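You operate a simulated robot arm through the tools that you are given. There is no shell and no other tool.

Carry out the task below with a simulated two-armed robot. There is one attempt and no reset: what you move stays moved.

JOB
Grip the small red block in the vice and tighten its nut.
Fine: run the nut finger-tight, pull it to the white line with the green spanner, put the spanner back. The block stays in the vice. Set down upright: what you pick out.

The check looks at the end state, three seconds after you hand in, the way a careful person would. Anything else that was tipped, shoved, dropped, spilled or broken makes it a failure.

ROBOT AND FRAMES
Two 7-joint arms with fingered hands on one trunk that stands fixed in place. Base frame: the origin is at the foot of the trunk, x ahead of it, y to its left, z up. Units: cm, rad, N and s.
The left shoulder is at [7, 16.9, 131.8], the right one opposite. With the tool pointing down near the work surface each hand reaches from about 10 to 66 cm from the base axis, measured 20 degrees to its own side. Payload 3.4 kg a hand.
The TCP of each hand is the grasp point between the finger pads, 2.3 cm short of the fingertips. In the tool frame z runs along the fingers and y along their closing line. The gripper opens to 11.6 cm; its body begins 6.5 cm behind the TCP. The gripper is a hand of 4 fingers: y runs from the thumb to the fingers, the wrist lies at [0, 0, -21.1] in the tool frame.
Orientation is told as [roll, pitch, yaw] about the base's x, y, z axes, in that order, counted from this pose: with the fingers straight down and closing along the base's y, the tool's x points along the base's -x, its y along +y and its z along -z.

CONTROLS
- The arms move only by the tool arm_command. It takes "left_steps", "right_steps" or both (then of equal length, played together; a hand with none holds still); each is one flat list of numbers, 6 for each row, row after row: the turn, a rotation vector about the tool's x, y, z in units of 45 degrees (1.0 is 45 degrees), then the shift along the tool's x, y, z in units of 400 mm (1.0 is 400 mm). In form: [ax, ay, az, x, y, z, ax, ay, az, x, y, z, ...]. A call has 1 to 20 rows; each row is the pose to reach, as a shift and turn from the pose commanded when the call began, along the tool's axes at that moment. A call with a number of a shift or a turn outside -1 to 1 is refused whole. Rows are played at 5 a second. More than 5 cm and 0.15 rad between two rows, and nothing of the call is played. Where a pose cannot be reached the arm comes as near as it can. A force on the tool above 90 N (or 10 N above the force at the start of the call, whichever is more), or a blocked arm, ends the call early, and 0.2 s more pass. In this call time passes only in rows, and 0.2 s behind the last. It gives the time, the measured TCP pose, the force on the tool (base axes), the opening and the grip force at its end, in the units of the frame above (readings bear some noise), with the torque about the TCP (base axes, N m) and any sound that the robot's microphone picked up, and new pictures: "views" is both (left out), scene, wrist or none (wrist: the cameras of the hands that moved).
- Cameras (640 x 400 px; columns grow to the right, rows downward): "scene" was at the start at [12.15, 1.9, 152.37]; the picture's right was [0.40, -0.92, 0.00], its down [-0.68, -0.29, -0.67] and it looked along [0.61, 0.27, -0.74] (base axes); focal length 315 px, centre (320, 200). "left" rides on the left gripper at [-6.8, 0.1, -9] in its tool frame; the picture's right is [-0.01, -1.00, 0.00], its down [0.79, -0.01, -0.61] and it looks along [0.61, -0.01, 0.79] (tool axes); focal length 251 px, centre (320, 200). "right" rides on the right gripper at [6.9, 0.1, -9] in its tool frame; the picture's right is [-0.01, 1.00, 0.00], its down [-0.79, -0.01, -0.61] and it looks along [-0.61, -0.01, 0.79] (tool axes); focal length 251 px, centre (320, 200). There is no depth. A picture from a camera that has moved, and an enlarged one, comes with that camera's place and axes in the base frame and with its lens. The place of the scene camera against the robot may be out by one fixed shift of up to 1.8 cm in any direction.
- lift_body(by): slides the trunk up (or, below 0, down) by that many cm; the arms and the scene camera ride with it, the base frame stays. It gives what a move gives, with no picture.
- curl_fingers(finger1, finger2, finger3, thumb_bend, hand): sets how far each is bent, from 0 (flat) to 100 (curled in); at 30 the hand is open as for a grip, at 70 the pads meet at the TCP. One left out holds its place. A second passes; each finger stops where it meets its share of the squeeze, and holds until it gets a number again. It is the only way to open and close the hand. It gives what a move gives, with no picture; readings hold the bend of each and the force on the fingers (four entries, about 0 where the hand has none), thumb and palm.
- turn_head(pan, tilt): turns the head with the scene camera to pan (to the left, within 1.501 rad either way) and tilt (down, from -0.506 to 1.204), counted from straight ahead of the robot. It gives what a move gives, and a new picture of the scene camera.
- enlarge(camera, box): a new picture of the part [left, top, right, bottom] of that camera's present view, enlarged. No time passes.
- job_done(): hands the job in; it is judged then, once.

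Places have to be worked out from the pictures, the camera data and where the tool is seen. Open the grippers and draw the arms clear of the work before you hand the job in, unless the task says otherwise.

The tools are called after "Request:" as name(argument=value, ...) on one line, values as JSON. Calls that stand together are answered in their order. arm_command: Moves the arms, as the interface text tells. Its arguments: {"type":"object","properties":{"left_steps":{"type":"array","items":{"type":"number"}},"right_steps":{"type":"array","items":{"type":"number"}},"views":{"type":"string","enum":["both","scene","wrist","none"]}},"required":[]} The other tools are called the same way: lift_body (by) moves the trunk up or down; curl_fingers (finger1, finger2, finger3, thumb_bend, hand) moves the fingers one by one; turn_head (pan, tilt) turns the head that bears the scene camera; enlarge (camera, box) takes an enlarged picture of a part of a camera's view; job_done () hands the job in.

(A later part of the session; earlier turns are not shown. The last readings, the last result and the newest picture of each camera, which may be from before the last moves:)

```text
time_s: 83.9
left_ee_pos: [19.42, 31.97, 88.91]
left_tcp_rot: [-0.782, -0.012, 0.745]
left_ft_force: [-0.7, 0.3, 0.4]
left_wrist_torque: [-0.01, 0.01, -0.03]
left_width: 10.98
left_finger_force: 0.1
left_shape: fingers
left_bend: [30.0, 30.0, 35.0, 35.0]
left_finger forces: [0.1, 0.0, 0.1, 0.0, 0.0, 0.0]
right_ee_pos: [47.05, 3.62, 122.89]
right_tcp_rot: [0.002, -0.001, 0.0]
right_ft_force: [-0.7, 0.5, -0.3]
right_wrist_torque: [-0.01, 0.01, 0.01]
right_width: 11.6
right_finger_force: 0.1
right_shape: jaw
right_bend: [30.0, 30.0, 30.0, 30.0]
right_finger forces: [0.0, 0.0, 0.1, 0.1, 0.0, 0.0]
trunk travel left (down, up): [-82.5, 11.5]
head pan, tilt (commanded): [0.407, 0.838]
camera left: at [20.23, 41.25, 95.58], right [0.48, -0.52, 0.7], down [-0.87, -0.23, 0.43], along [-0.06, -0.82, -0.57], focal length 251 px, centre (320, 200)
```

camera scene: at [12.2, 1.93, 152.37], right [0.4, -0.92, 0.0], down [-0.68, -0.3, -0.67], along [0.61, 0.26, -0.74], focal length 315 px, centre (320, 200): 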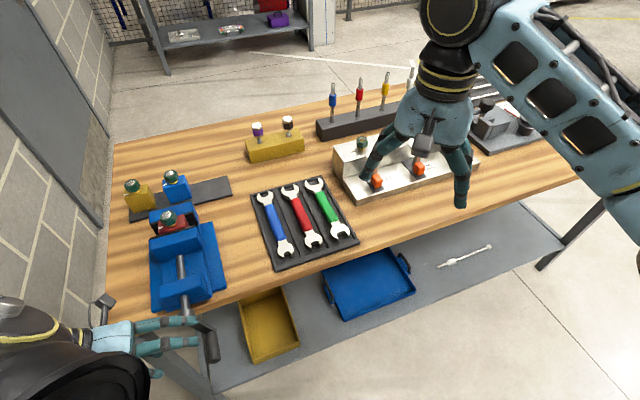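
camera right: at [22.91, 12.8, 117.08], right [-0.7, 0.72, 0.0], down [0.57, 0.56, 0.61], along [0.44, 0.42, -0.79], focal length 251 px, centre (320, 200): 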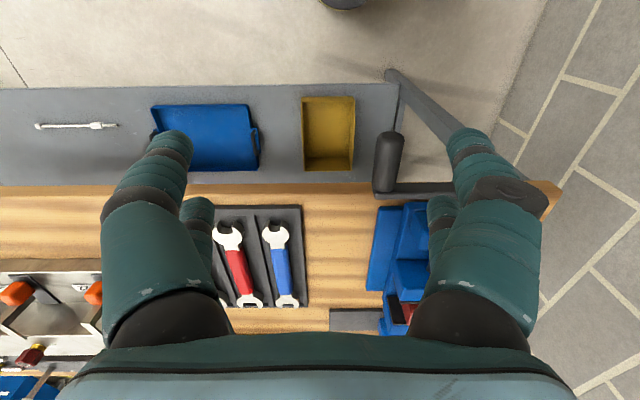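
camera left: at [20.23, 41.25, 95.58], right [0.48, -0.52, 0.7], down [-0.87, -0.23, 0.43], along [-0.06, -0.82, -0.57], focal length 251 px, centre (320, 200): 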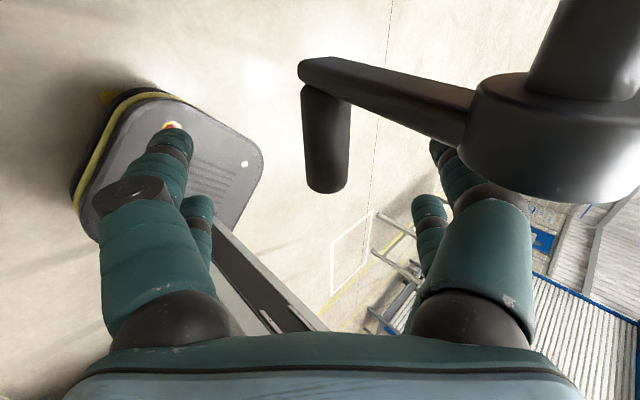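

The knob is centred between the open digits. I advance the last 4 cm so it sits inside the hand's cavity.

Request:
arm_command(left_steps=[0, 0, 0, 0, -0.003, 0.035, 0, 0, 0, 0, -0.006, 0.07, 0, 0, 0, 0, -0.008, 0.105], views="wrist")

```text
time_s: 84.7
left_ee_pos: [21.69, 29.48, 86.3]
left_tcp_rot: [-0.783, -0.012, 0.748]
left_ft_force: [0.2, 1.4, -0.1]
left_wrist_torque: [0.04, -0.03, -0.02]
left_width: 10.94
left_finger_force: 0.0
left_shape: fingers
left_bend: [30.0, 30.0, 35.0, 35.0]
left_finger forces: [0.0, 0.1, 0.0, 0.0, 0.0, 0.1]
right_ee_pos: [46.92, 3.66, 122.78]
right_tcp_rot: [0.001, 0.0, 0.001]
right_ft_force: [0.0, -0.1, 0.0]
right_wrist_torque: [0.02, -0.02, 0.0]
right_width: 11.58
right_finger_force: 0.0
right_shape: jaw
right_bend: [30.0, 30.0, 30.0, 30.0]
right_finger forces: [0.0, 0.0, 0.1, 0.1, 0.0, 0.0]
trunk travel left (down, up): [-82.5, 11.5]
head pan, tilt (commanded): [0.407, 0.838]
camera left: at [22.45, 38.77, 92.87], right [0.48, -0.52, 0.7], down [-0.87, -0.23, 0.43], along [-0.06, -0.82, -0.57], focal length 251 px, centre (320, 200)
```

left: 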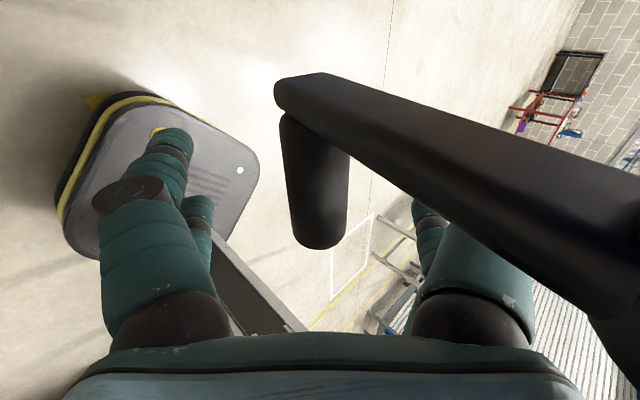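

Now I close the digits around the knob.

Request:
curl_fingers(hand="left", finger1=75, finger2=75, finger3=75, thumb_bend=75)

Request:
enlarge(camera="left", box=[0, 0, 640, 400])

```text
time_s: 85.7
left_ee_pos: [21.7, 29.56, 86.32]
left_tcp_rot: [-0.779, -0.01, 0.748]
left_ft_force: [2.2, -4.8, -7.4]
left_wrist_torque: [-0.09, 0.02, -0.08]
left_width: 0.04
left_finger_force: 6.2
left_shape: fingers
left_bend: [72.0, 72.0, 74.0, 73.0]
left_finger forces: [7.0, 0.3, 0.0, 0.1, 4.7, 0.1]
right_ee_pos: [47.13, 3.62, 122.86]
right_tcp_rot: [0.0, 0.0, -0.002]
right_ft_force: [-0.5, -0.3, -0.3]
right_wrist_torque: [0.01, 0.0, -0.02]
right_width: 11.58
right_finger_force: 0.1
right_shape: jaw
right_bend: [30.0, 30.0, 30.0, 30.0]
right_finger forces: [0.0, 0.1, 0.1, 0.0, 0.0, 0.1]
trunk travel left (down, up): [-82.5, 11.5]
head pan, tilt (commanded): [0.407, 0.838]
```

```text
1.00 times, centred on (320, 200) of left (not enlarged: the box is as wide or as high as the picture)
camera zoom: at [22.52, 38.72, 92.87], right [0.48, -0.52, 0.7], down [-0.87, -0.23, 0.43], along [-0.06, -0.82, -0.57], focal length 251 px, centre (320, 200)
```

zoom: 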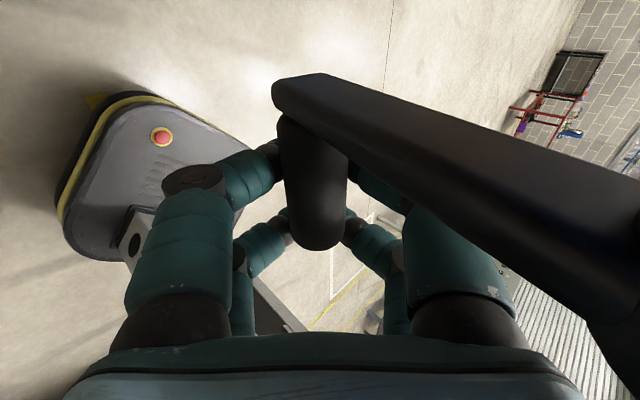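

The knob is caged behind the closed pads, with the hand pulling on it. I now pull left and up along the arc from −80° to about −160°.

Request:
arm_command(left_steps=[0, 0, 0, 0.0011, 0.029, -0.0241, 0, 0, 0, 0.0021, 0.0505, -0.0486, 0, 0, 0, 0.003, 0.0682, -0.0764, 0, 0, 0, 0.0038, 0.0802, -0.1038, 0, 0, 0, 0.0044, 0.0885, -0.1329, 0, 0, 0, 0.005, 0.0925, -0.1631, 0, 0, 0, 0.0054, 0.0924, -0.1935, 0, 0, 0, 0.0058, 0.0879, -0.2234, 0, 0, 0, 0.006, 0.0792, -0.2527, 0, 0, 0, 0.006, 0.0667, -0.2807], views="both")

```text
time_s: 87.9
left_ee_pos: [14.84, 36.45, 92.31]
left_tcp_rot: [-0.781, -0.012, 0.746]
left_ft_force: [-1.0, -0.8, 0.1]
left_wrist_torque: [-0.02, -0.01, 0.01]
left_width: 0.01
left_finger_force: 0.1
left_shape: fingers
left_bend: [75.0, 75.0, 71.0, 71.0]
left_finger forces: [0.1, 0.0, 0.0, 0.0, 0.0, 0.1]
right_ee_pos: [46.82, 3.66, 123.0]
right_tcp_rot: [0.0, 0.0, 0.001]
right_ft_force: [0.1, 1.0, -0.4]
right_wrist_torque: [0.01, 0.01, 0.01]
right_width: 11.62
right_finger_force: 0.1
right_shape: jaw
right_bend: [30.0, 30.0, 30.0, 30.0]
right_finger forces: [0.0, 0.0, 0.1, 0.1, 0.0, 0.0]
trunk travel left (down, up): [-82.5, 11.5]
head pan, tilt (commanded): [0.407, 0.838]
camera scene: at [12.11, 1.87, 152.38], right [0.4, -0.92, 0.0], down [-0.68, -0.29, -0.67], along [0.61, 0.27, -0.74], focal length 315 px, centre (320, 200)
camera left: at [15.45, 45.87, 98.93], right [0.48, -0.52, 0.7], down [-0.87, -0.23, 0.43], along [-0.06, -0.82, -0.57], focal length 251 px, centre (320, 200)
```

scene: 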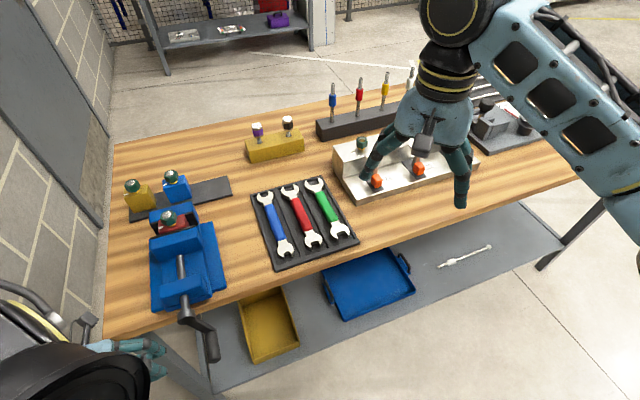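
left: 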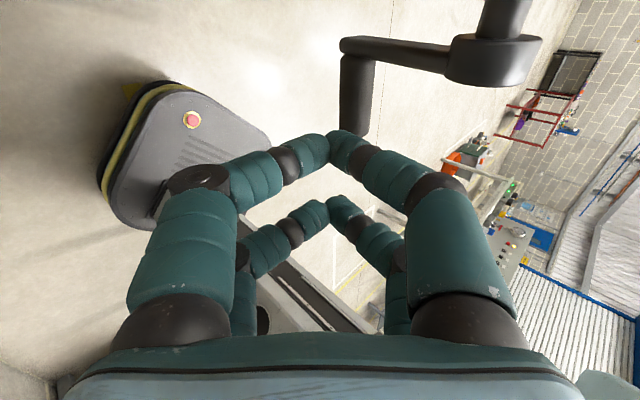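

It slipped off the knob again: one pair is too weak against roughly 7–8 N. I'll re-approach with the hand 0.5 cm deeper along the knob so both finger pairs engage, and the knob sits deeper in the hand.

Request:
curl_fingers(hand="left", finger1=30, finger2=30, finger3=35, thumb_bend=35)

Request:
arm_command(left_steps=[0, 0, 0, -0.0192, -0.0622, 0.03, 0, 0, 0, -0.0192, -0.0622, 0.08, 0, 0, 0, -0.0192, -0.0622, 0.13, 0, 0, 0, -0.0192, -0.0622, 0.18, 0, 0, 0, -0.0192, -0.0622, 0.23, 0, 0, 0, -0.0192, -0.0622, 0.26, 0, 0, 0, -0.0192, -0.0622, 0.29], views="wrist")

```text
time_s: 88.9
left_ee_pos: [14.76, 36.49, 92.31]
left_tcp_rot: [-0.782, -0.009, 0.747]
left_ft_force: [-0.4, -1.1, -1.0]
left_wrist_torque: [0.0, -0.02, 0.0]
left_width: 10.93
left_finger_force: 0.1
left_shape: fingers
left_bend: [30.0, 30.0, 35.0, 35.0]
left_finger forces: [0.1, 0.1, 0.0, 0.0, 0.0, 0.0]
right_ee_pos: [46.97, 3.68, 122.88]
right_tcp_rot: [0.0, 0.0, 0.001]
right_ft_force: [-0.4, 0.1, 0.5]
right_wrist_torque: [-0.03, -0.01, 0.0]
right_width: 11.59
right_finger_force: 0.0
right_shape: jaw
right_bend: [30.0, 30.0, 30.0, 30.0]
right_finger forces: [0.0, 0.0, 0.1, 0.1, 0.0, 0.0]
trunk travel left (down, up): [-82.5, 11.5]
head pan, tilt (commanded): [0.407, 0.838]
```

```text
time_s: 90.5
left_ee_pos: [21.71, 29.86, 86.12]
left_tcp_rot: [-0.783, -0.015, 0.746]
left_ft_force: [-21.7, 1.7, 22.7]
left_wrist_torque: [2.51, -1.87, 2.45]
left_width: 10.98
left_finger_force: 0.1
left_shape: fingers
left_bend: [30.0, 30.0, 35.0, 35.0]
left_finger forces: [0.1, 0.1, 0.0, 0.0, 0.0, 0.0]
right_ee_pos: [46.25, 3.43, 123.24]
right_tcp_rot: [0.002, -0.006, 0.0]
right_ft_force: [0.5, -0.2, 0.2]
right_wrist_torque: [-0.04, -0.01, 0.02]
right_width: 11.61
right_finger_force: 0.0
right_shape: jaw
right_bend: [30.0, 30.0, 30.0, 30.0]
right_finger forces: [0.1, 0.0, 0.0, 0.0, 0.0, 0.0]
trunk travel left (down, up): [-82.5, 11.5]
head pan, tilt (commanded): [0.407, 0.838]
camera left: at [22.47, 39.01, 92.71], right [0.48, -0.52, 0.71], down [-0.88, -0.23, 0.42], along [-0.06, -0.82, -0.57], focal length 251 px, centre (320, 200)
```

left: 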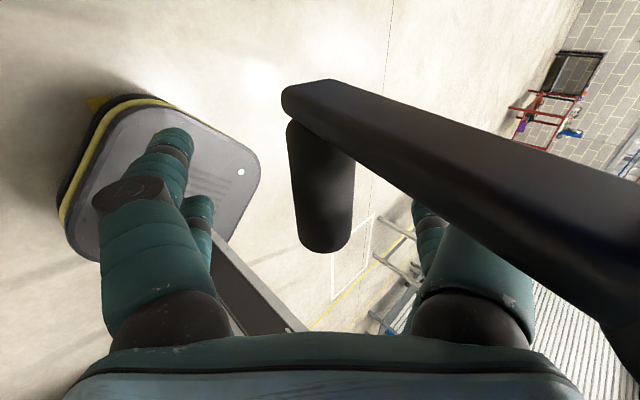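

The palm/housing touches the hub (≈30 N), so I back off 1.4 cm along the fingers and 0.5 cm toward me.

Request:
arm_command(left_steps=[0, 0, 0, 0.006, 0, -0.02, 0, 0, 0, 0.012, 0, -0.035], views="wrist")

```text
time_s: 91.1
left_ee_pos: [21.16, 30.33, 87.01]
left_tcp_rot: [-0.781, -0.013, 0.746]
left_ft_force: [-0.2, -0.7, 0.0]
left_wrist_torque: [-0.01, -0.02, -0.02]
left_width: 10.95
left_finger_force: 0.0
left_shape: fingers
left_bend: [30.0, 30.0, 35.0, 35.0]
left_finger forces: [0.1, 0.1, 0.0, 0.1, 0.0, 0.0]
right_ee_pos: [46.88, 3.59, 123.03]
right_tcp_rot: [0.001, -0.002, -0.001]
right_ft_force: [-0.9, -0.7, -0.4]
right_wrist_torque: [-0.01, -0.01, -0.02]
right_width: 11.61
right_finger_force: 0.1
right_shape: jaw
right_bend: [30.0, 30.0, 30.0, 30.0]
right_finger forces: [0.0, 0.1, 0.1, 0.1, 0.0, 0.0]
trunk travel left (down, up): [-82.5, 11.5]
head pan, tilt (commanded): [0.407, 0.838]
camera left: at [21.84, 39.5, 93.55], right [0.48, -0.52, 0.71], down [-0.87, -0.23, 0.43], along [-0.06, -0.82, -0.57], focal length 251 px, centre (320, 200)
```

left: 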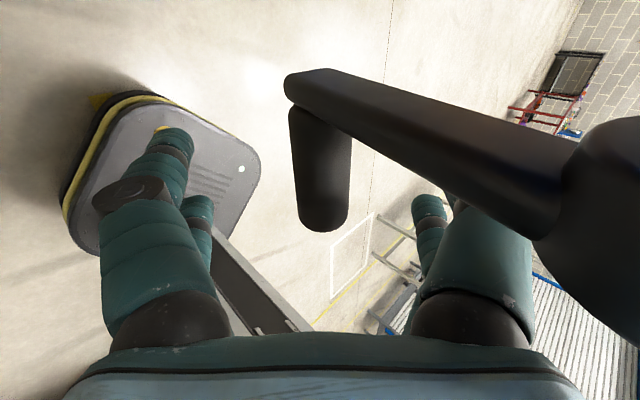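

Clear again. I'll use a larger roll (≈75°) so the hub is well outside the hand and all four pads pull in line: back off from the knob and roll further, then look.

Request:
arm_command(left_steps=[0, 0, 0, -0.003, 0.01, -0.11, 0.15, 0, 0, -0.004, 0.025, -0.125, 0.3, 0, 0, -0.006, 0.035, -0.125, 0.45, 0, 0, -0.007, 0.045, -0.12, 0.6, 0, 0, -0.008, 0.055, -0.11, 0.667, 0, 0, -0.0092, 0.063, -0.1048], views="both")

```text
time_s: 92.5
left_ee_pos: [18.03, 33.8, 88.32]
left_tcp_rot: [-1.307, -0.014, 0.746]
left_ft_force: [-4.1, 1.5, 12.3]
left_wrist_torque: [1.53, 0.06, 0.42]
left_width: 10.95
left_finger_force: 0.1
left_shape: fingers
left_bend: [30.0, 30.0, 35.0, 35.0]
left_finger forces: [0.1, 0.0, 0.1, 0.0, 0.1, 0.1]
right_ee_pos: [46.8, 3.31, 122.93]
right_tcp_rot: [0.002, -0.002, 0.0]
right_ft_force: [-0.6, -0.1, 0.6]
right_wrist_torque: [0.01, 0.01, 0.01]
right_width: 11.6
right_finger_force: 0.1
right_shape: jaw
right_bend: [30.0, 30.0, 30.0, 30.0]
right_finger forces: [0.0, 0.1, 0.0, 0.0, 0.0, 0.0]
trunk travel left (down, up): [-82.5, 11.5]
head pan, tilt (commanded): [0.407, 0.838]
camera scene: at [11.92, 1.53, 152.43], right [0.4, -0.92, 0.0], down [-0.68, -0.29, -0.67], along [0.61, 0.27, -0.74], focal length 315 px, centre (320, 200)
camera left: at [17.22, 44.77, 90.87], right [0.17, -0.19, 0.97], down [-0.98, -0.11, 0.15], along [0.08, -0.97, -0.21], focal length 251 px, centre (320, 200)
```

scene: 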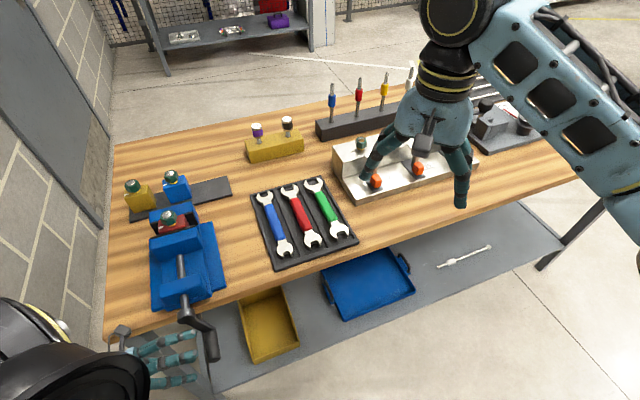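
left: 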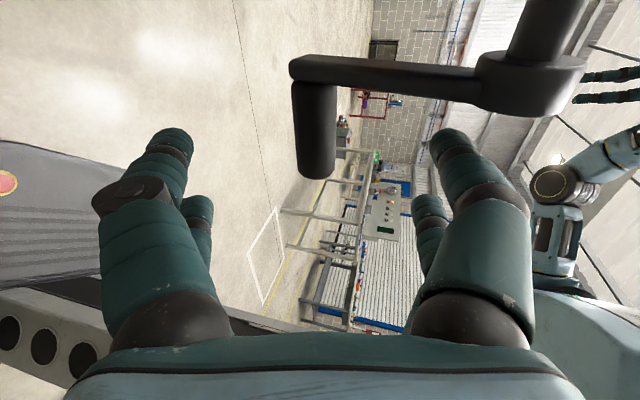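

The far housing touches the bench front edge (12 N up). I turn the hand 15° so its wrist comes toward me and the housing leaves the bench edge.

Request:
arm_command(left_steps=[0, -0.11, 0, 0, 0, 0, 0, -0.22, 0, 0, 0, 0, 0, -0.333, 0, 0, 0, 0], views="both")

```text
time_s: 93.3
left_ee_pos: [18.16, 34.04, 88.19]
left_tcp_rot: [-1.316, -0.078, 1.002]
left_ft_force: [0.1, 0.5, 0.2]
left_wrist_torque: [-0.03, -0.01, -0.02]
left_width: 10.97
left_finger_force: 0.1
left_shape: fingers
left_bend: [30.0, 30.0, 35.0, 35.0]
left_finger forces: [0.0, 0.1, 0.0, 0.1, 0.0, 0.1]
right_ee_pos: [47.07, 3.69, 122.91]
right_tcp_rot: [-0.002, -0.001, 0.0]
right_ft_force: [-0.1, 0.0, -0.4]
right_wrist_torque: [-0.01, 0.01, -0.01]
right_width: 11.59
right_finger_force: 0.1
right_shape: jaw
right_bend: [30.0, 30.0, 30.0, 30.0]
right_finger forces: [0.0, 0.1, 0.0, 0.0, 0.0, 0.1]
trunk travel left (down, up): [-82.5, 11.5]
head pan, tilt (commanded): [0.407, 0.838]
camera scene: at [12.16, 1.88, 152.37], right [0.4, -0.92, 0.0], down [-0.68, -0.29, -0.67], along [0.61, 0.27, -0.74], focal length 315 px, centre (320, 200)
camera left: at [14.49, 44.25, 91.03], right [0.18, -0.19, 0.97], down [-0.93, -0.36, 0.1], along [0.33, -0.91, -0.24], focal length 251 px, centre (320, 200)
```

scene: 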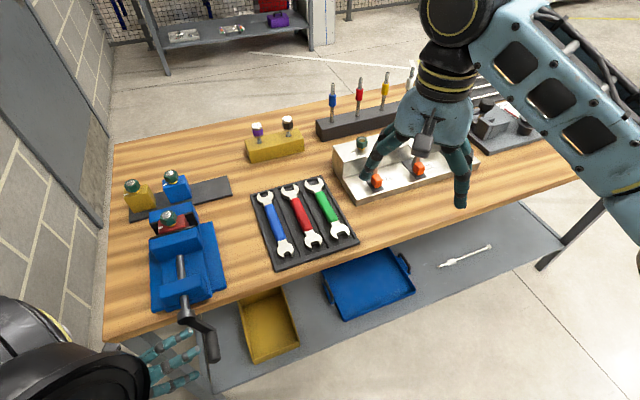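
left: 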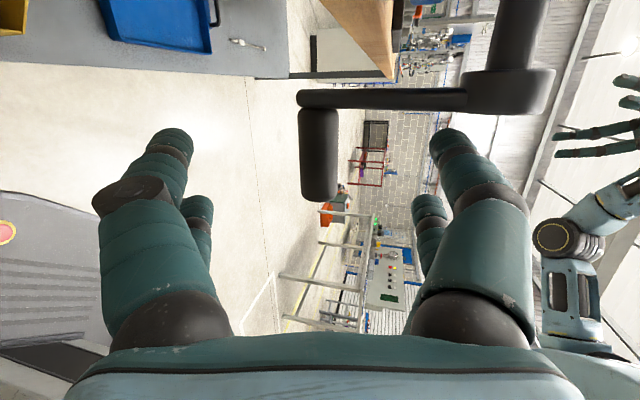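

Clear now, and the knob (r≈−6.35, z≈87.0) is centred between the digits. I advance 6.5 cm so the knob sits inside the hand with both pairs on it.

Request:
arm_command(left_steps=[0, 0, 0, 0.0047, -0.001, 0.04, 0, 0, 0, 0.0094, -0.002, 0.08, 0, 0, 0, 0.014, -0.003, 0.12, 0, 0, 0, 0.0188, -0.003, 0.162], views="wrist")

```text
time_s: 94.3
left_ee_pos: [23.2, 29.92, 86.56]
left_tcp_rot: [-1.317, -0.079, 1.001]
left_ft_force: [-0.3, -0.2, 0.3]
left_wrist_torque: [0.04, -0.02, -0.02]
left_width: 11.0
left_finger_force: 0.1
left_shape: fingers
left_bend: [30.0, 30.0, 35.0, 35.0]
left_finger forces: [0.1, 0.0, 0.1, 0.1, 0.0, 0.0]
right_ee_pos: [47.12, 3.54, 123.01]
right_tcp_rot: [-0.001, -0.001, 0.001]
right_ft_force: [-0.7, 0.3, -0.5]
right_wrist_torque: [0.03, 0.0, 0.02]
right_width: 11.6
right_finger_force: 0.1
right_shape: jaw
right_bend: [30.0, 30.0, 30.0, 30.0]
right_finger forces: [0.1, 0.0, 0.0, 0.0, 0.1, 0.0]
trunk travel left (down, up): [-82.5, 11.5]
head pan, tilt (commanded): [0.407, 0.838]
camera left: at [19.58, 40.22, 89.42], right [0.18, -0.19, 0.97], down [-0.93, -0.36, 0.1], along [0.33, -0.91, -0.24], focal length 251 px, centre (320, 200)
```

left: 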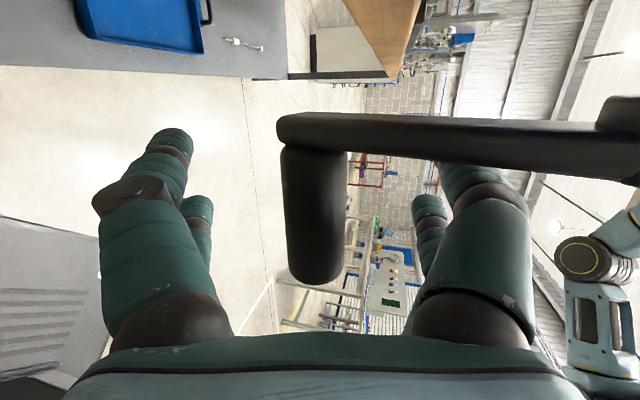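

No contact forces; the knob is deep between the digits. I close all four digits.

Request:
curl_fingers(hand="left", finger1=78, finger2=78, finger3=78, thumb_bend=78)

Request:
enlarge(camera="left", box=[0, 0, 640, 400])

```text
time_s: 95.3
left_ee_pos: [23.23, 29.93, 86.55]
left_tcp_rot: [-1.316, -0.079, 1.0]
left_ft_force: [4.6, -2.4, -1.5]
left_wrist_torque: [-0.03, -0.03, -0.04]
left_width: 0.03
left_finger_force: 5.6
left_shape: fingers
left_bend: [72.0, 72.0, 77.0, 75.0]
left_finger forces: [3.4, 0.1, 0.0, 0.0, 7.7, 0.1]
right_ee_pos: [47.1, 3.53, 122.83]
right_tcp_rot: [0.001, -0.001, 0.0]
right_ft_force: [-0.8, 0.4, 0.1]
right_wrist_torque: [0.0, -0.01, 0.02]
right_width: 11.58
right_finger_force: 0.1
right_shape: jaw
right_bend: [30.0, 30.0, 30.0, 30.0]
right_finger forces: [0.0, 0.1, 0.0, 0.1, 0.0, 0.1]
trunk travel left (down, up): [-82.5, 11.5]
head pan, tilt (commanded): [0.407, 0.838]
```

```text
1.00 times, centred on (320, 200) of left (not enlarged: the box is as wide or as high as the picture)
camera zoom: at [19.64, 40.2, 89.43], right [0.18, -0.19, 0.97], down [-0.93, -0.36, 0.1], along [0.33, -0.91, -0.24], focal length 251 px, centre (320, 200)
```

zoom: 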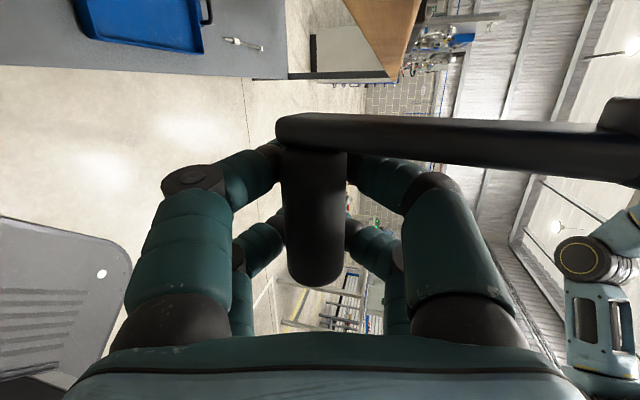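

All four digits are closed behind the knob. I now rotate the whole hand rigidly about the crank axis, pulling in line with the fingers, for the first 40°.

Request:
arm_command(left_steps=[-0.1728, 0.0012, 0.0414, -0.0088, 0.0221, -0.0388, -0.3456, 0.0025, 0.0828, -0.0167, 0.0343, -0.073, -0.5184, 0.0037, 0.1243, -0.0241, 0.0404, -0.1047, -0.6912, 0.005, 0.1657, -0.0316, 0.0419, -0.1369, -0.864, 0.0062, 0.2071, -0.0391, 0.0387, -0.1689], views="both")

```text
time_s: 96.5
left_ee_pos: [17.7, 35.08, 86.99]
left_tcp_rot: [-0.618, -0.21, 0.902]
left_ft_force: [5.7, -9.7, 28.5]
left_wrist_torque: [-1.41, -0.83, 0.05]
left_width: 0.0
left_finger_force: 12.0
left_shape: fingers
left_bend: [76.0, 77.0, 51.0, 71.0]
left_finger forces: [0.0, 0.0, 24.7, 0.0, 0.0, 0.0]
right_ee_pos: [46.64, 3.43, 123.08]
right_tcp_rot: [0.001, -0.002, 0.001]
right_ft_force: [0.4, 0.4, 0.3]
right_wrist_torque: [0.02, 0.0, 0.02]
right_width: 11.6
right_finger_force: 0.1
right_shape: jaw
right_bend: [30.0, 30.0, 30.0, 30.0]
right_finger forces: [0.0, 0.0, 0.0, 0.0, 0.1, 0.0]
trunk travel left (down, up): [-82.5, 11.5]
head pan, tilt (commanded): [0.407, 0.838]
camera scene: at [11.82, 1.63, 152.44], right [0.4, -0.92, 0.0], down [-0.68, -0.3, -0.67], along [0.61, 0.27, -0.74], focal length 315 px, centre (320, 200)
camera left: at [16.88, 42.34, 95.74], right [0.57, -0.59, 0.57], down [-0.82, -0.48, 0.32], along [0.08, -0.65, -0.76], focal length 251 px, centre (320, 200)
```

scene: 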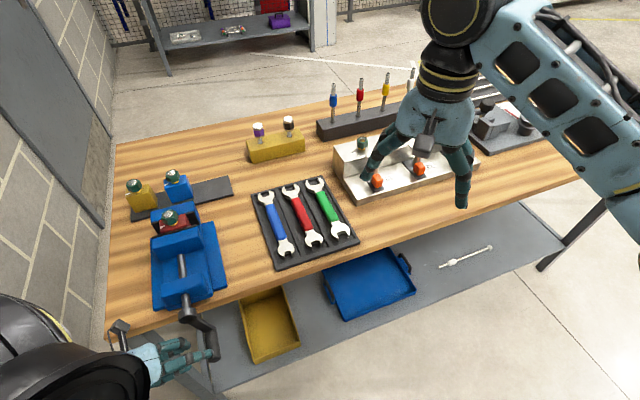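
left: 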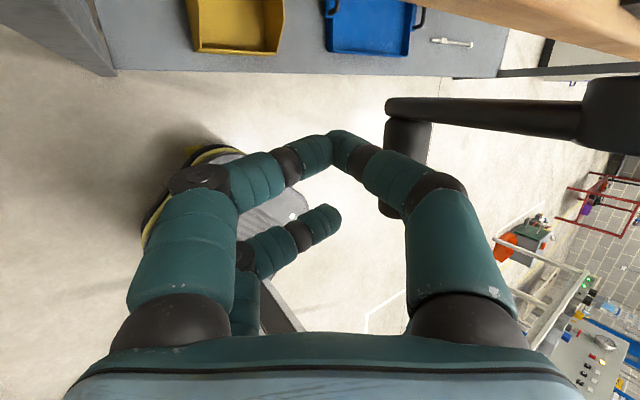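

finger3 carried 25 N and the crank didn't follow, so maybe it is already tight. I'll look closely at the vice jaws.

Request:
enlarge(camera="scene", box=[120, 190, 248, 320])

Request:
enlarge(camera="scene", box=[145, 300, 273, 380])

```text
3.08 times, centred on (184, 255) of scene
camera zoom: at [11.82, 1.63, 152.44], right [0.4, -0.92, 0.0], down [-0.68, -0.3, -0.67], along [0.61, 0.27, -0.74], focal length 971 px, centre (738, 31)
```

zoom: 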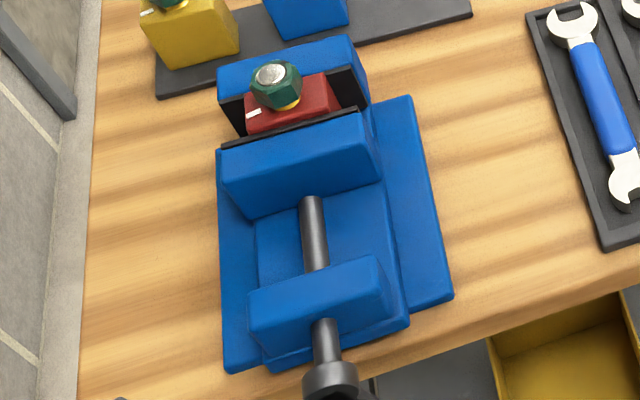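

```text
5.00 times, centred on (209, 340) of scene
camera zoom: at [11.82, 1.63, 152.44], right [0.4, -0.92, 0.0], down [-0.68, -0.3, -0.67], along [0.61, 0.27, -0.74], focal length 1577 px, centre (875, -500)
```

zoom: 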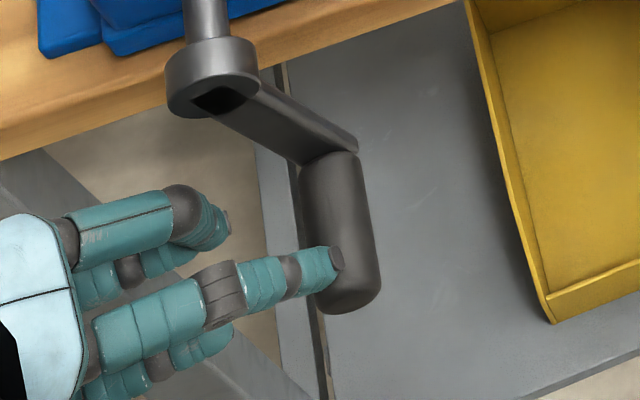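

The movable jaw now seems to be right up against the block, i.e. about 80° of crank closed ~2 cm and 25 N at the knob no longer turns it. I release: shift right to unload finger3, open, and back the hand away to inspect from above.

Request:
arm_command(left_steps=[0, 0, 0, 0.0025, -0.015, 0.01, 0, 0, 0, 0.0047, -0.0308, 0.0208], views="none")

Request:
curl_fingers(hand="left", finger1=30, finger2=30, finger3=20, thumb_bend=30)

Request:
enlarge(camera="left", box=[0, 0, 640, 400])

Request:
enlarge(camera="scene", box=[145, 300, 273, 380])

```text
time_s: 97.1
left_ee_pos: [18.68, 34.08, 87.16]
left_tcp_rot: [-0.63, -0.216, 0.907]
left_ft_force: [-16.5, 23.5, 76.2]
left_wrist_torque: [-3.75, -1.94, -0.17]
left_width: 0.0
left_finger_force: 39.3
left_shape: fingers
left_bend: [76.0, 77.0, 72.0, 71.0]
left_finger forces: [0.0, 0.0, 78.9, 0.0, 0.0, 0.0]
right_ee_pos: [46.17, 3.69, 123.22]
right_tcp_rot: [0.0, -0.007, -0.002]
right_ft_force: [0.6, -0.6, -1.0]
right_wrist_torque: [-0.02, -0.01, 0.01]
right_width: 11.59
right_finger_force: 0.0
right_shape: jaw
right_bend: [30.0, 30.0, 30.0, 30.0]
right_finger forces: [0.1, 0.1, 0.1, 0.0, 0.1, 0.0]
trunk travel left (down, up): [-82.5, 11.5]
head pan, tilt (commanded): [0.407, 0.838]
```

```text
time_s: 98.1
left_ee_pos: [19.06, 33.96, 86.89]
left_tcp_rot: [-0.623, -0.209, 0.905]
left_ft_force: [0.5, -0.7, 1.0]
left_wrist_torque: [0.01, 0.02, -0.01]
left_width: 11.64
left_finger_force: 0.2
left_shape: fingers
left_bend: [30.0, 30.0, 20.0, 30.0]
left_finger forces: [0.0, 0.0, 0.0, 0.1, 0.0, 0.0]
right_ee_pos: [46.84, 3.7, 122.86]
right_tcp_rot: [-0.002, -0.002, 0.0]
right_ft_force: [0.4, -0.3, -0.3]
right_wrist_torque: [0.01, 0.0, 0.0]
right_width: 11.61
right_finger_force: 0.1
right_shape: jaw
right_bend: [30.0, 30.0, 30.0, 30.0]
right_finger forces: [0.0, 0.0, 0.0, 0.0, 0.1, 0.0]
trunk travel left (down, up): [-82.5, 11.5]
head pan, tilt (commanded): [0.407, 0.838]
```

```text
1.00 times, centred on (320, 200) of left (not enlarged: the box is as wide or as high as the picture)
camera zoom: at [18.19, 41.38, 95.56], right [0.57, -0.59, 0.57], down [-0.82, -0.48, 0.32], along [0.08, -0.65, -0.75], focal length 251 px, centre (320, 200)
```

zoom: 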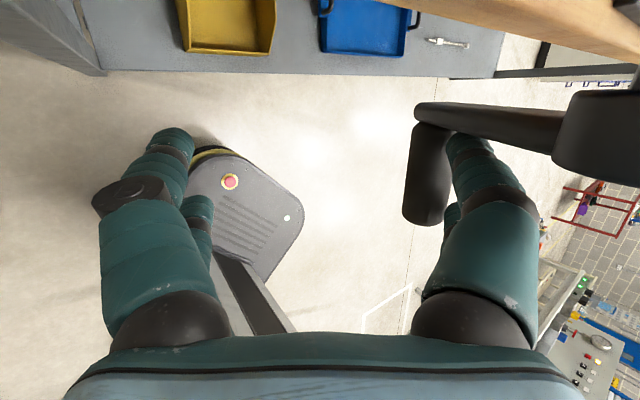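

```text
5.00 times, centred on (209, 340) of scene
camera zoom: at [12.09, 1.94, 152.37], right [0.4, -0.92, 0.0], down [-0.68, -0.29, -0.67], along [0.61, 0.26, -0.74], focal length 1577 px, centre (875, -500)
```

zoom: 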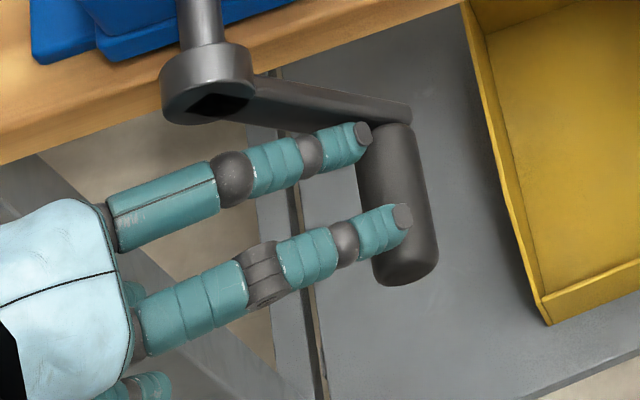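

I misjudged the side: moving right pushed the knob back (crank now about −62°). I check the jaw and block again before continuing.

Request:
enlarge(camera="scene", box=[140, 195, 220, 255])

```text
6.67 times, centred on (180, 225) of scene
camera zoom: at [12.09, 1.94, 152.37], right [0.4, -0.92, 0.0], down [-0.68, -0.29, -0.67], along [0.61, 0.26, -0.74], focal length 2103 px, centre (1253, 33)
```

zoom: 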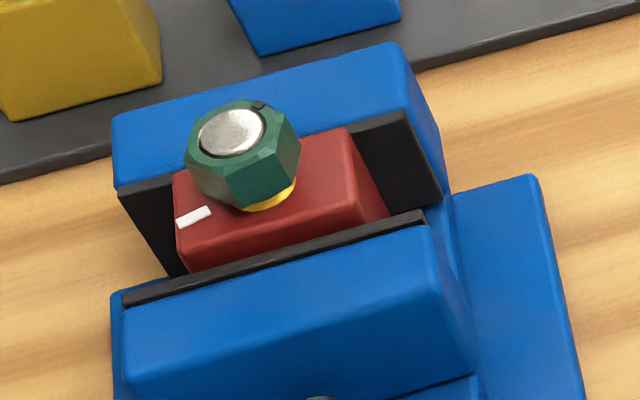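

There is still a clear gap (≈1.4 cm) between the movable jaw and the block, so the screw lead is small and several turns are needed. I withdraw the hand, return it upright, and will test a pose with the fingers pointing left (wrist on the right), since pushing along the fingers worked best.

Request:
arm_command(left_steps=[0, 0, 0, 0, 0, -0.1, -0.154, 0.062, 0.015, -0.02, -0.02, -0.17, -0.308, 0.124, 0.03, -0.055, -0.045, -0.22, -0.461, 0.187, 0.046, -0.09, -0.07, -0.27, -0.615, 0.249, 0.061, -0.125, -0.1, -0.31, -0.769, 0.311, 0.076, -0.155, -0.122, -0.348], views="both")

Request:
enlarge(camera="left", box=[200, 0, 520, 200])

```text
time_s: 99.5
left_ee_pos: [18.97, 40.95, 99.89]
left_tcp_rot: [-0.051, -0.027, 0.779]
left_ft_force: [-0.2, 0.6, 0.0]
left_wrist_torque: [0.01, 0.02, -0.01]
left_width: 11.67
left_finger_force: 0.0
left_shape: fingers
left_bend: [30.0, 30.0, 20.0, 30.0]
left_finger forces: [0.0, 0.1, 0.0, 0.0, 0.1, 0.0]
left hand out of reach, approached as far as the arm can: row 4, 5, 6
right_ee_pos: [47.01, 3.53, 122.9]
right_tcp_rot: [0.001, 0.0, 0.002]
right_ft_force: [-0.2, 0.3, 0.1]
right_wrist_torque: [-0.02, -0.02, -0.01]
right_width: 11.61
right_finger_force: 0.0
right_shape: jaw
right_bend: [30.0, 30.0, 30.0, 30.0]
right_finger forces: [0.0, 0.0, 0.0, 0.0, 0.0, 0.0]
trunk travel left (down, up): [-82.5, 11.5]
head pan, tilt (commanded): [0.407, 0.838]
camera scene: at [12.17, 1.74, 152.37], right [0.4, -0.92, 0.0], down [-0.68, -0.29, -0.67], along [0.61, 0.27, -0.74], focal length 315 px, centre (320, 200)
camera left: at [23.43, 45.91, 109.16], right [0.71, -0.7, 0.05], down [-0.59, -0.55, 0.59], along [-0.39, -0.45, -0.81], focal length 251 px, centre (320, 200)
```

scene: 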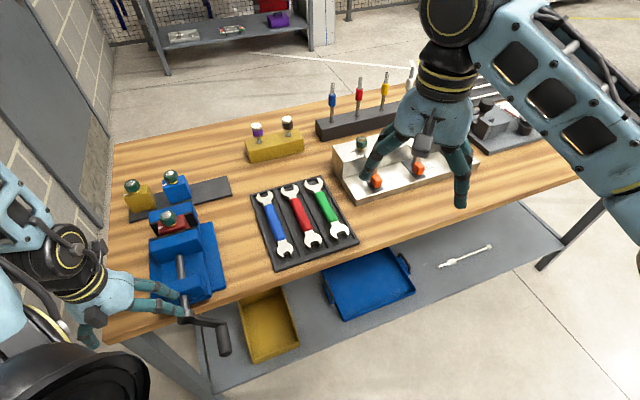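
left: 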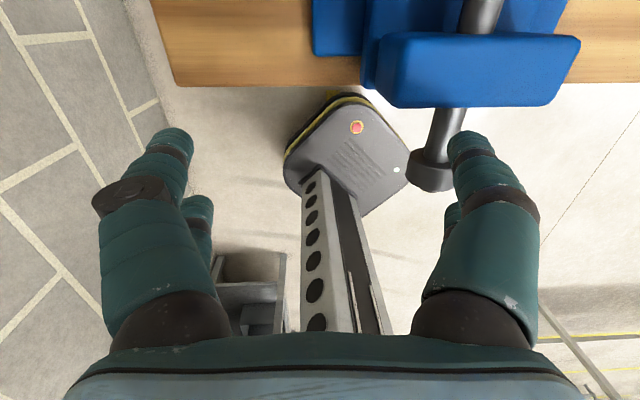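

```text
2.00 times, centred on (360, 100) of left
camera zoom: at [23.43, 45.91, 109.16], right [0.71, -0.7, 0.05], down [-0.59, -0.55, 0.59], along [-0.39, -0.45, -0.81], focal length 503 px, centre (240, 400)
```

zoom: 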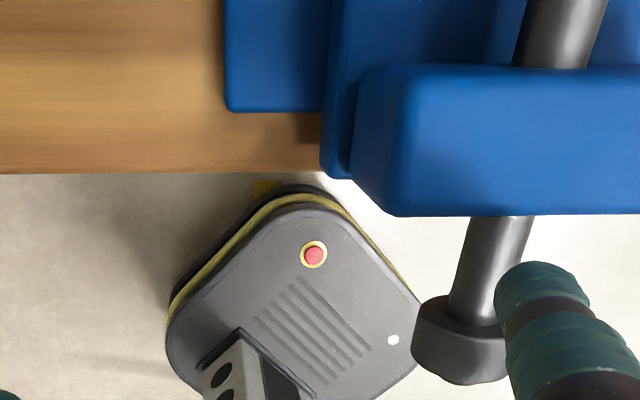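

Next I try a full four-digit pinch at the fingertips, which has enough friction for all directions and keeps the housing above the hub. I bring the open hand around in front of the hub to above the knob (≈ −60°).

Request:
curl_fingers(hand="left", finger1=40, finger2=40, finger3=40, thumb_bend=40)

Request:
arm_command(left_steps=[-0.02, 0.01, 0, 0.057, 0.004, 0.078, -0.04, 0.02, 0, 0.114, 0.009, 0.157, -0.064, 0.03, 0, 0.15, -0.028, 0.188, -0.064, 0.03, 0, 0.15, -0.115, 0.192, -0.064, 0.03, 0, 0.15, -0.2, 0.196, -0.064, 0.03, 0, 0.15, -0.2875, 0.2], views="both")

```text
time_s: 100.5
left_ee_pos: [18.98, 41.01, 99.74]
left_tcp_rot: [-0.052, -0.025, 0.779]
left_ft_force: [0.8, 0.5, 0.5]
left_wrist_torque: [0.02, 0.0, 0.04]
left_width: 8.89
left_finger_force: 0.1
left_shape: fingers
left_bend: [40.0, 40.0, 40.0, 40.0]
left_finger forces: [0.0, 0.0, 0.0, 0.0, 0.1, 0.1]
right_ee_pos: [47.07, 3.5, 122.95]
right_tcp_rot: [-0.002, 0.0, -0.001]
right_ft_force: [-0.7, 0.8, 0.2]
right_wrist_torque: [0.0, -0.01, -0.01]
right_width: 11.6
right_finger_force: 0.2
right_shape: jaw
right_bend: [30.0, 30.0, 30.0, 30.0]
right_finger forces: [0.1, 0.1, 0.0, 0.0, 0.0, 0.0]
trunk travel left (down, up): [-82.5, 11.5]
head pan, tilt (commanded): [0.407, 0.838]
```

```text
time_s: 101.9
left_ee_pos: [23.17, 28.35, 92.19]
left_tcp_rot: [-0.004, 0.0, 0.78]
left_ft_force: [1.0, 0.1, -0.2]
left_wrist_torque: [0.01, 0.0, -0.03]
left_width: 8.85
left_finger_force: 0.0
left_shape: fingers
left_bend: [40.0, 40.0, 40.0, 40.0]
left_finger forces: [0.0, 0.0, 0.1, 0.0, 0.0, 0.0]
right_ee_pos: [47.04, 3.62, 122.88]
right_tcp_rot: [0.0, 0.001, -0.001]
right_ft_force: [-0.3, -0.6, 0.0]
right_wrist_torque: [0.01, 0.03, -0.01]
right_width: 11.58
right_finger_force: 0.1
right_shape: jaw
right_bend: [30.0, 30.0, 30.0, 30.0]
right_finger forces: [0.1, 0.1, 0.0, 0.0, 0.0, 0.1]
trunk travel left (down, up): [-82.5, 11.5]
head pan, tilt (commanded): [0.407, 0.838]
camera scene: at [12.21, 1.83, 152.37], right [0.4, -0.92, 0.0], down [-0.68, -0.29, -0.67], along [0.61, 0.27, -0.74], focal length 315 px, centre (320, 200)
camera left: at [28.07, 33.26, 101.34], right [0.71, -0.7, 0.0], down [-0.56, -0.56, 0.61], along [-0.43, -0.43, -0.79], focal length 251 px, centre (320, 200)
```

scene: 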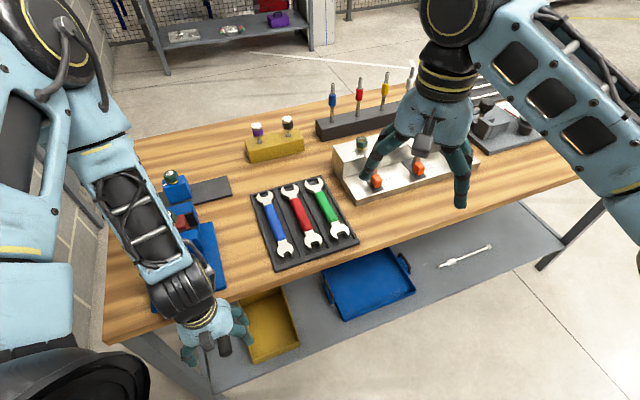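
left: 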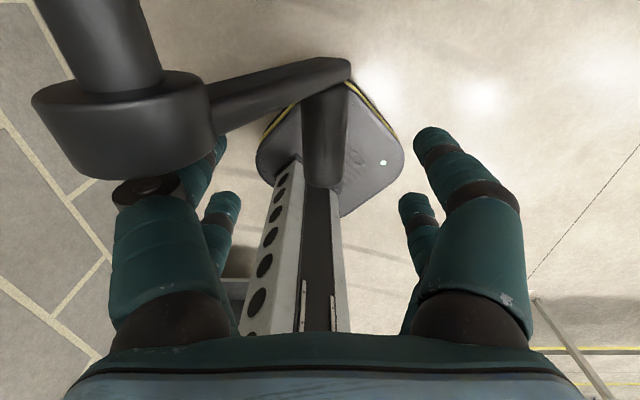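

Good view: knob at r≈−3.4, z≈88, and its outer end reaches d≈34.2, so both pairs fit on it. I lower the fingertips to the knob's mid-height and close all four digits.

Request:
arm_command(left_steps=[0, 0, 0, -0.003, -0.003, 0.027, 0, 0, 0, -0.0063, -0.0065, 0.0535], views="none")

Request:
curl_fingers(hand="left", finger1=72, finger2=72, finger3=72, thumb_bend=72)

Request:
enlarge(camera="left", box=[80, 0, 560, 300])

```text
time_s: 102.5
left_ee_pos: [23.49, 28.36, 89.89]
left_tcp_rot: [-0.003, 0.0, 0.78]
left_ft_force: [0.0, -0.1, 0.1]
left_wrist_torque: [0.01, 0.03, 0.0]
left_width: 8.84
left_finger_force: 0.1
left_shape: fingers
left_bend: [40.0, 40.0, 40.0, 40.0]
left_finger forces: [0.1, 0.1, 0.0, 0.1, 0.0, 0.0]
right_ee_pos: [46.96, 3.71, 122.8]
right_tcp_rot: [0.0, 0.0, 0.0]
right_ft_force: [0.2, -0.2, 0.2]
right_wrist_torque: [-0.02, -0.01, -0.01]
right_width: 11.62
right_finger_force: 0.0
right_shape: jaw
right_bend: [30.0, 30.0, 30.0, 30.0]
right_finger forces: [0.1, 0.0, 0.1, 0.0, 0.0, 0.1]
trunk travel left (down, up): [-82.5, 11.5]
head pan, tilt (commanded): [0.407, 0.838]
```

```text
time_s: 103.5
left_ee_pos: [23.46, 28.3, 90.05]
left_tcp_rot: [-0.001, 0.001, 0.78]
left_ft_force: [0.2, -4.0, -5.5]
left_wrist_torque: [-0.07, -0.02, -0.06]
left_width: 1.91
left_finger_force: 12.1
left_shape: fingers
left_bend: [65.0, 66.0, 65.0, 65.0]
left_finger forces: [5.7, 5.6, 5.3, 0.0, 8.1, 0.0]
right_ee_pos: [46.95, 3.67, 122.92]
right_tcp_rot: [-0.002, 0.0, 0.001]
right_ft_force: [-0.9, 0.0, -0.6]
right_wrist_torque: [0.02, 0.01, 0.0]
right_width: 11.58
right_finger_force: 0.0
right_shape: jaw
right_bend: [30.0, 30.0, 30.0, 30.0]
right_finger forces: [0.1, 0.0, 0.0, 0.0, 0.0, 0.0]
trunk travel left (down, up): [-82.5, 11.5]
head pan, tilt (commanded): [0.407, 0.838]
```

```text
1.33 times, centred on (320, 150) of left
camera zoom: at [28.36, 33.25, 99.12], right [0.71, -0.7, 0.0], down [-0.56, -0.56, 0.61], along [-0.43, -0.43, -0.8], focal length 335 px, centre (320, 267)
```

zoom: 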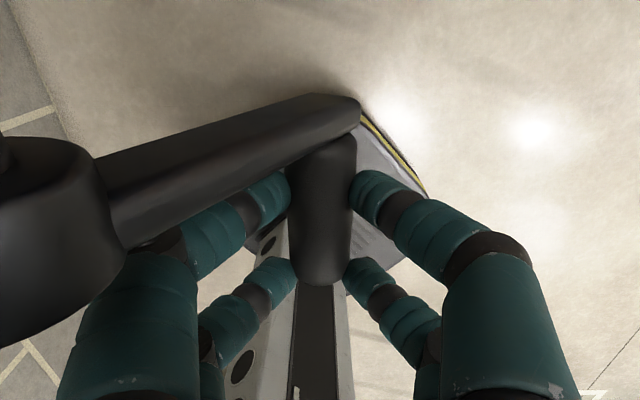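

All four digits now hold the knob (5–8 N each). I move along the arc from −59° to about −91° and check whether the crank follows.

Request:
arm_command(left_steps=[0, -0.033, 0, 0.0013, 0.0315, 0.0158, 0, -0.067, 0, 0.0025, 0.0655, 0.0263, 0, -0.1, 0, 0.004, 0.098, 0.031, 0, -0.111, 0, 0.0043, 0.1283, 0.0308], views="both")

Request:
enlarge(camera="scene", box=[145, 290, 273, 380])

```text
time_s: 104.5
left_ee_pos: [20.35, 31.19, 88.86]
left_tcp_rot: [0.002, -0.089, 0.777]
left_ft_force: [23.4, -30.6, 0.6]
left_wrist_torque: [-0.66, -0.42, -0.34]
left_width: 2.15
left_finger_force: 18.6
left_shape: fingers
left_bend: [72.0, 72.0, 59.0, 56.0]
left_finger forces: [0.1, 0.0, 15.7, 0.0, 21.0, 0.1]
right_ee_pos: [47.69, 2.89, 122.71]
right_tcp_rot: [0.007, 0.004, 0.0]
right_ft_force: [0.1, -0.3, 0.0]
right_wrist_torque: [0.04, 0.02, 0.01]
right_width: 11.64
right_finger_force: 0.0
right_shape: jaw
right_bend: [30.0, 30.0, 30.0, 30.0]
right_finger forces: [0.0, 0.0, 0.0, 0.0, 0.1, 0.0]
trunk travel left (down, up): [-82.5, 11.5]
head pan, tilt (commanded): [0.407, 0.838]
camera scene: at [13.07, 0.75, 152.31], right [0.39, -0.92, -0.01], down [-0.69, -0.29, -0.67], along [0.61, 0.27, -0.75], focal length 315 px, centre (320, 200)
camera left: at [24.67, 35.52, 98.56], right [0.71, -0.71, 0.0], down [-0.6, -0.6, 0.53], along [-0.38, -0.38, -0.85], focal length 251 px, centre (320, 200)
```

scene: 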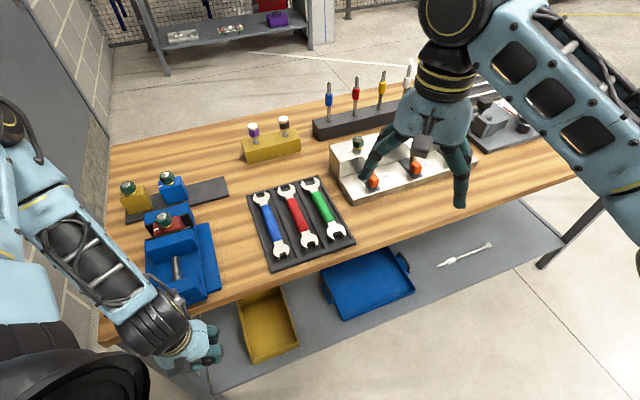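
left: 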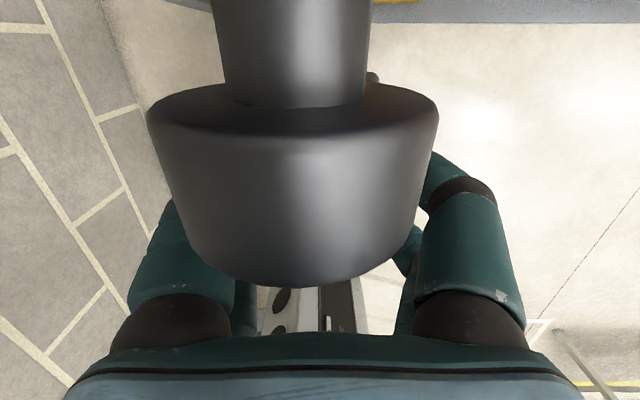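

```text
4.44 times, centred on (209, 335) of scene
camera zoom: at [13.07, 0.75, 152.31], right [0.39, -0.92, -0.01], down [-0.69, -0.29, -0.67], along [0.61, 0.27, -0.75], focal length 1402 px, centre (813, -400)
```

zoom: 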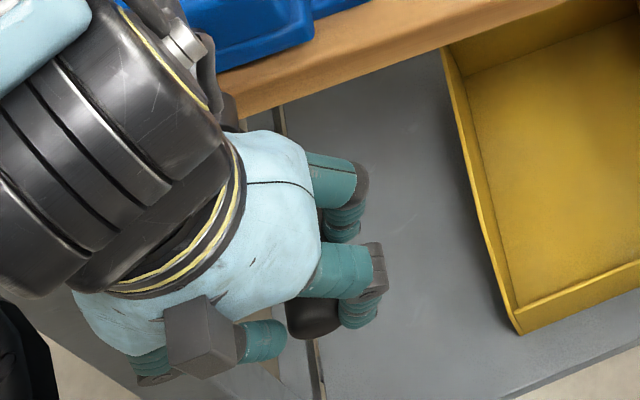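

The hand now applies about 38 N sideways and the crank sits at ≈ −83° again, the same place as before — it looks like a real stop. I'll zoom on the jaws while it is loaded.

Request:
enlarge(camera="scene", box=[135, 190, 225, 260])

```text
5.71 times, centred on (180, 225) of scene
camera zoom: at [13.07, 0.75, 152.31], right [0.39, -0.92, -0.01], down [-0.69, -0.29, -0.67], along [0.61, 0.27, -0.75], focal length 1802 px, centre (1120, 57)
```

zoom: 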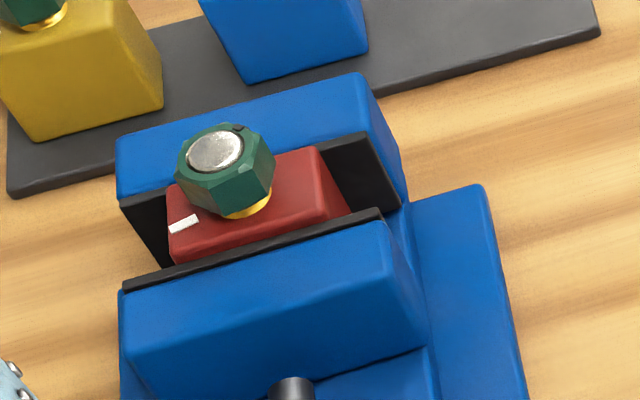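

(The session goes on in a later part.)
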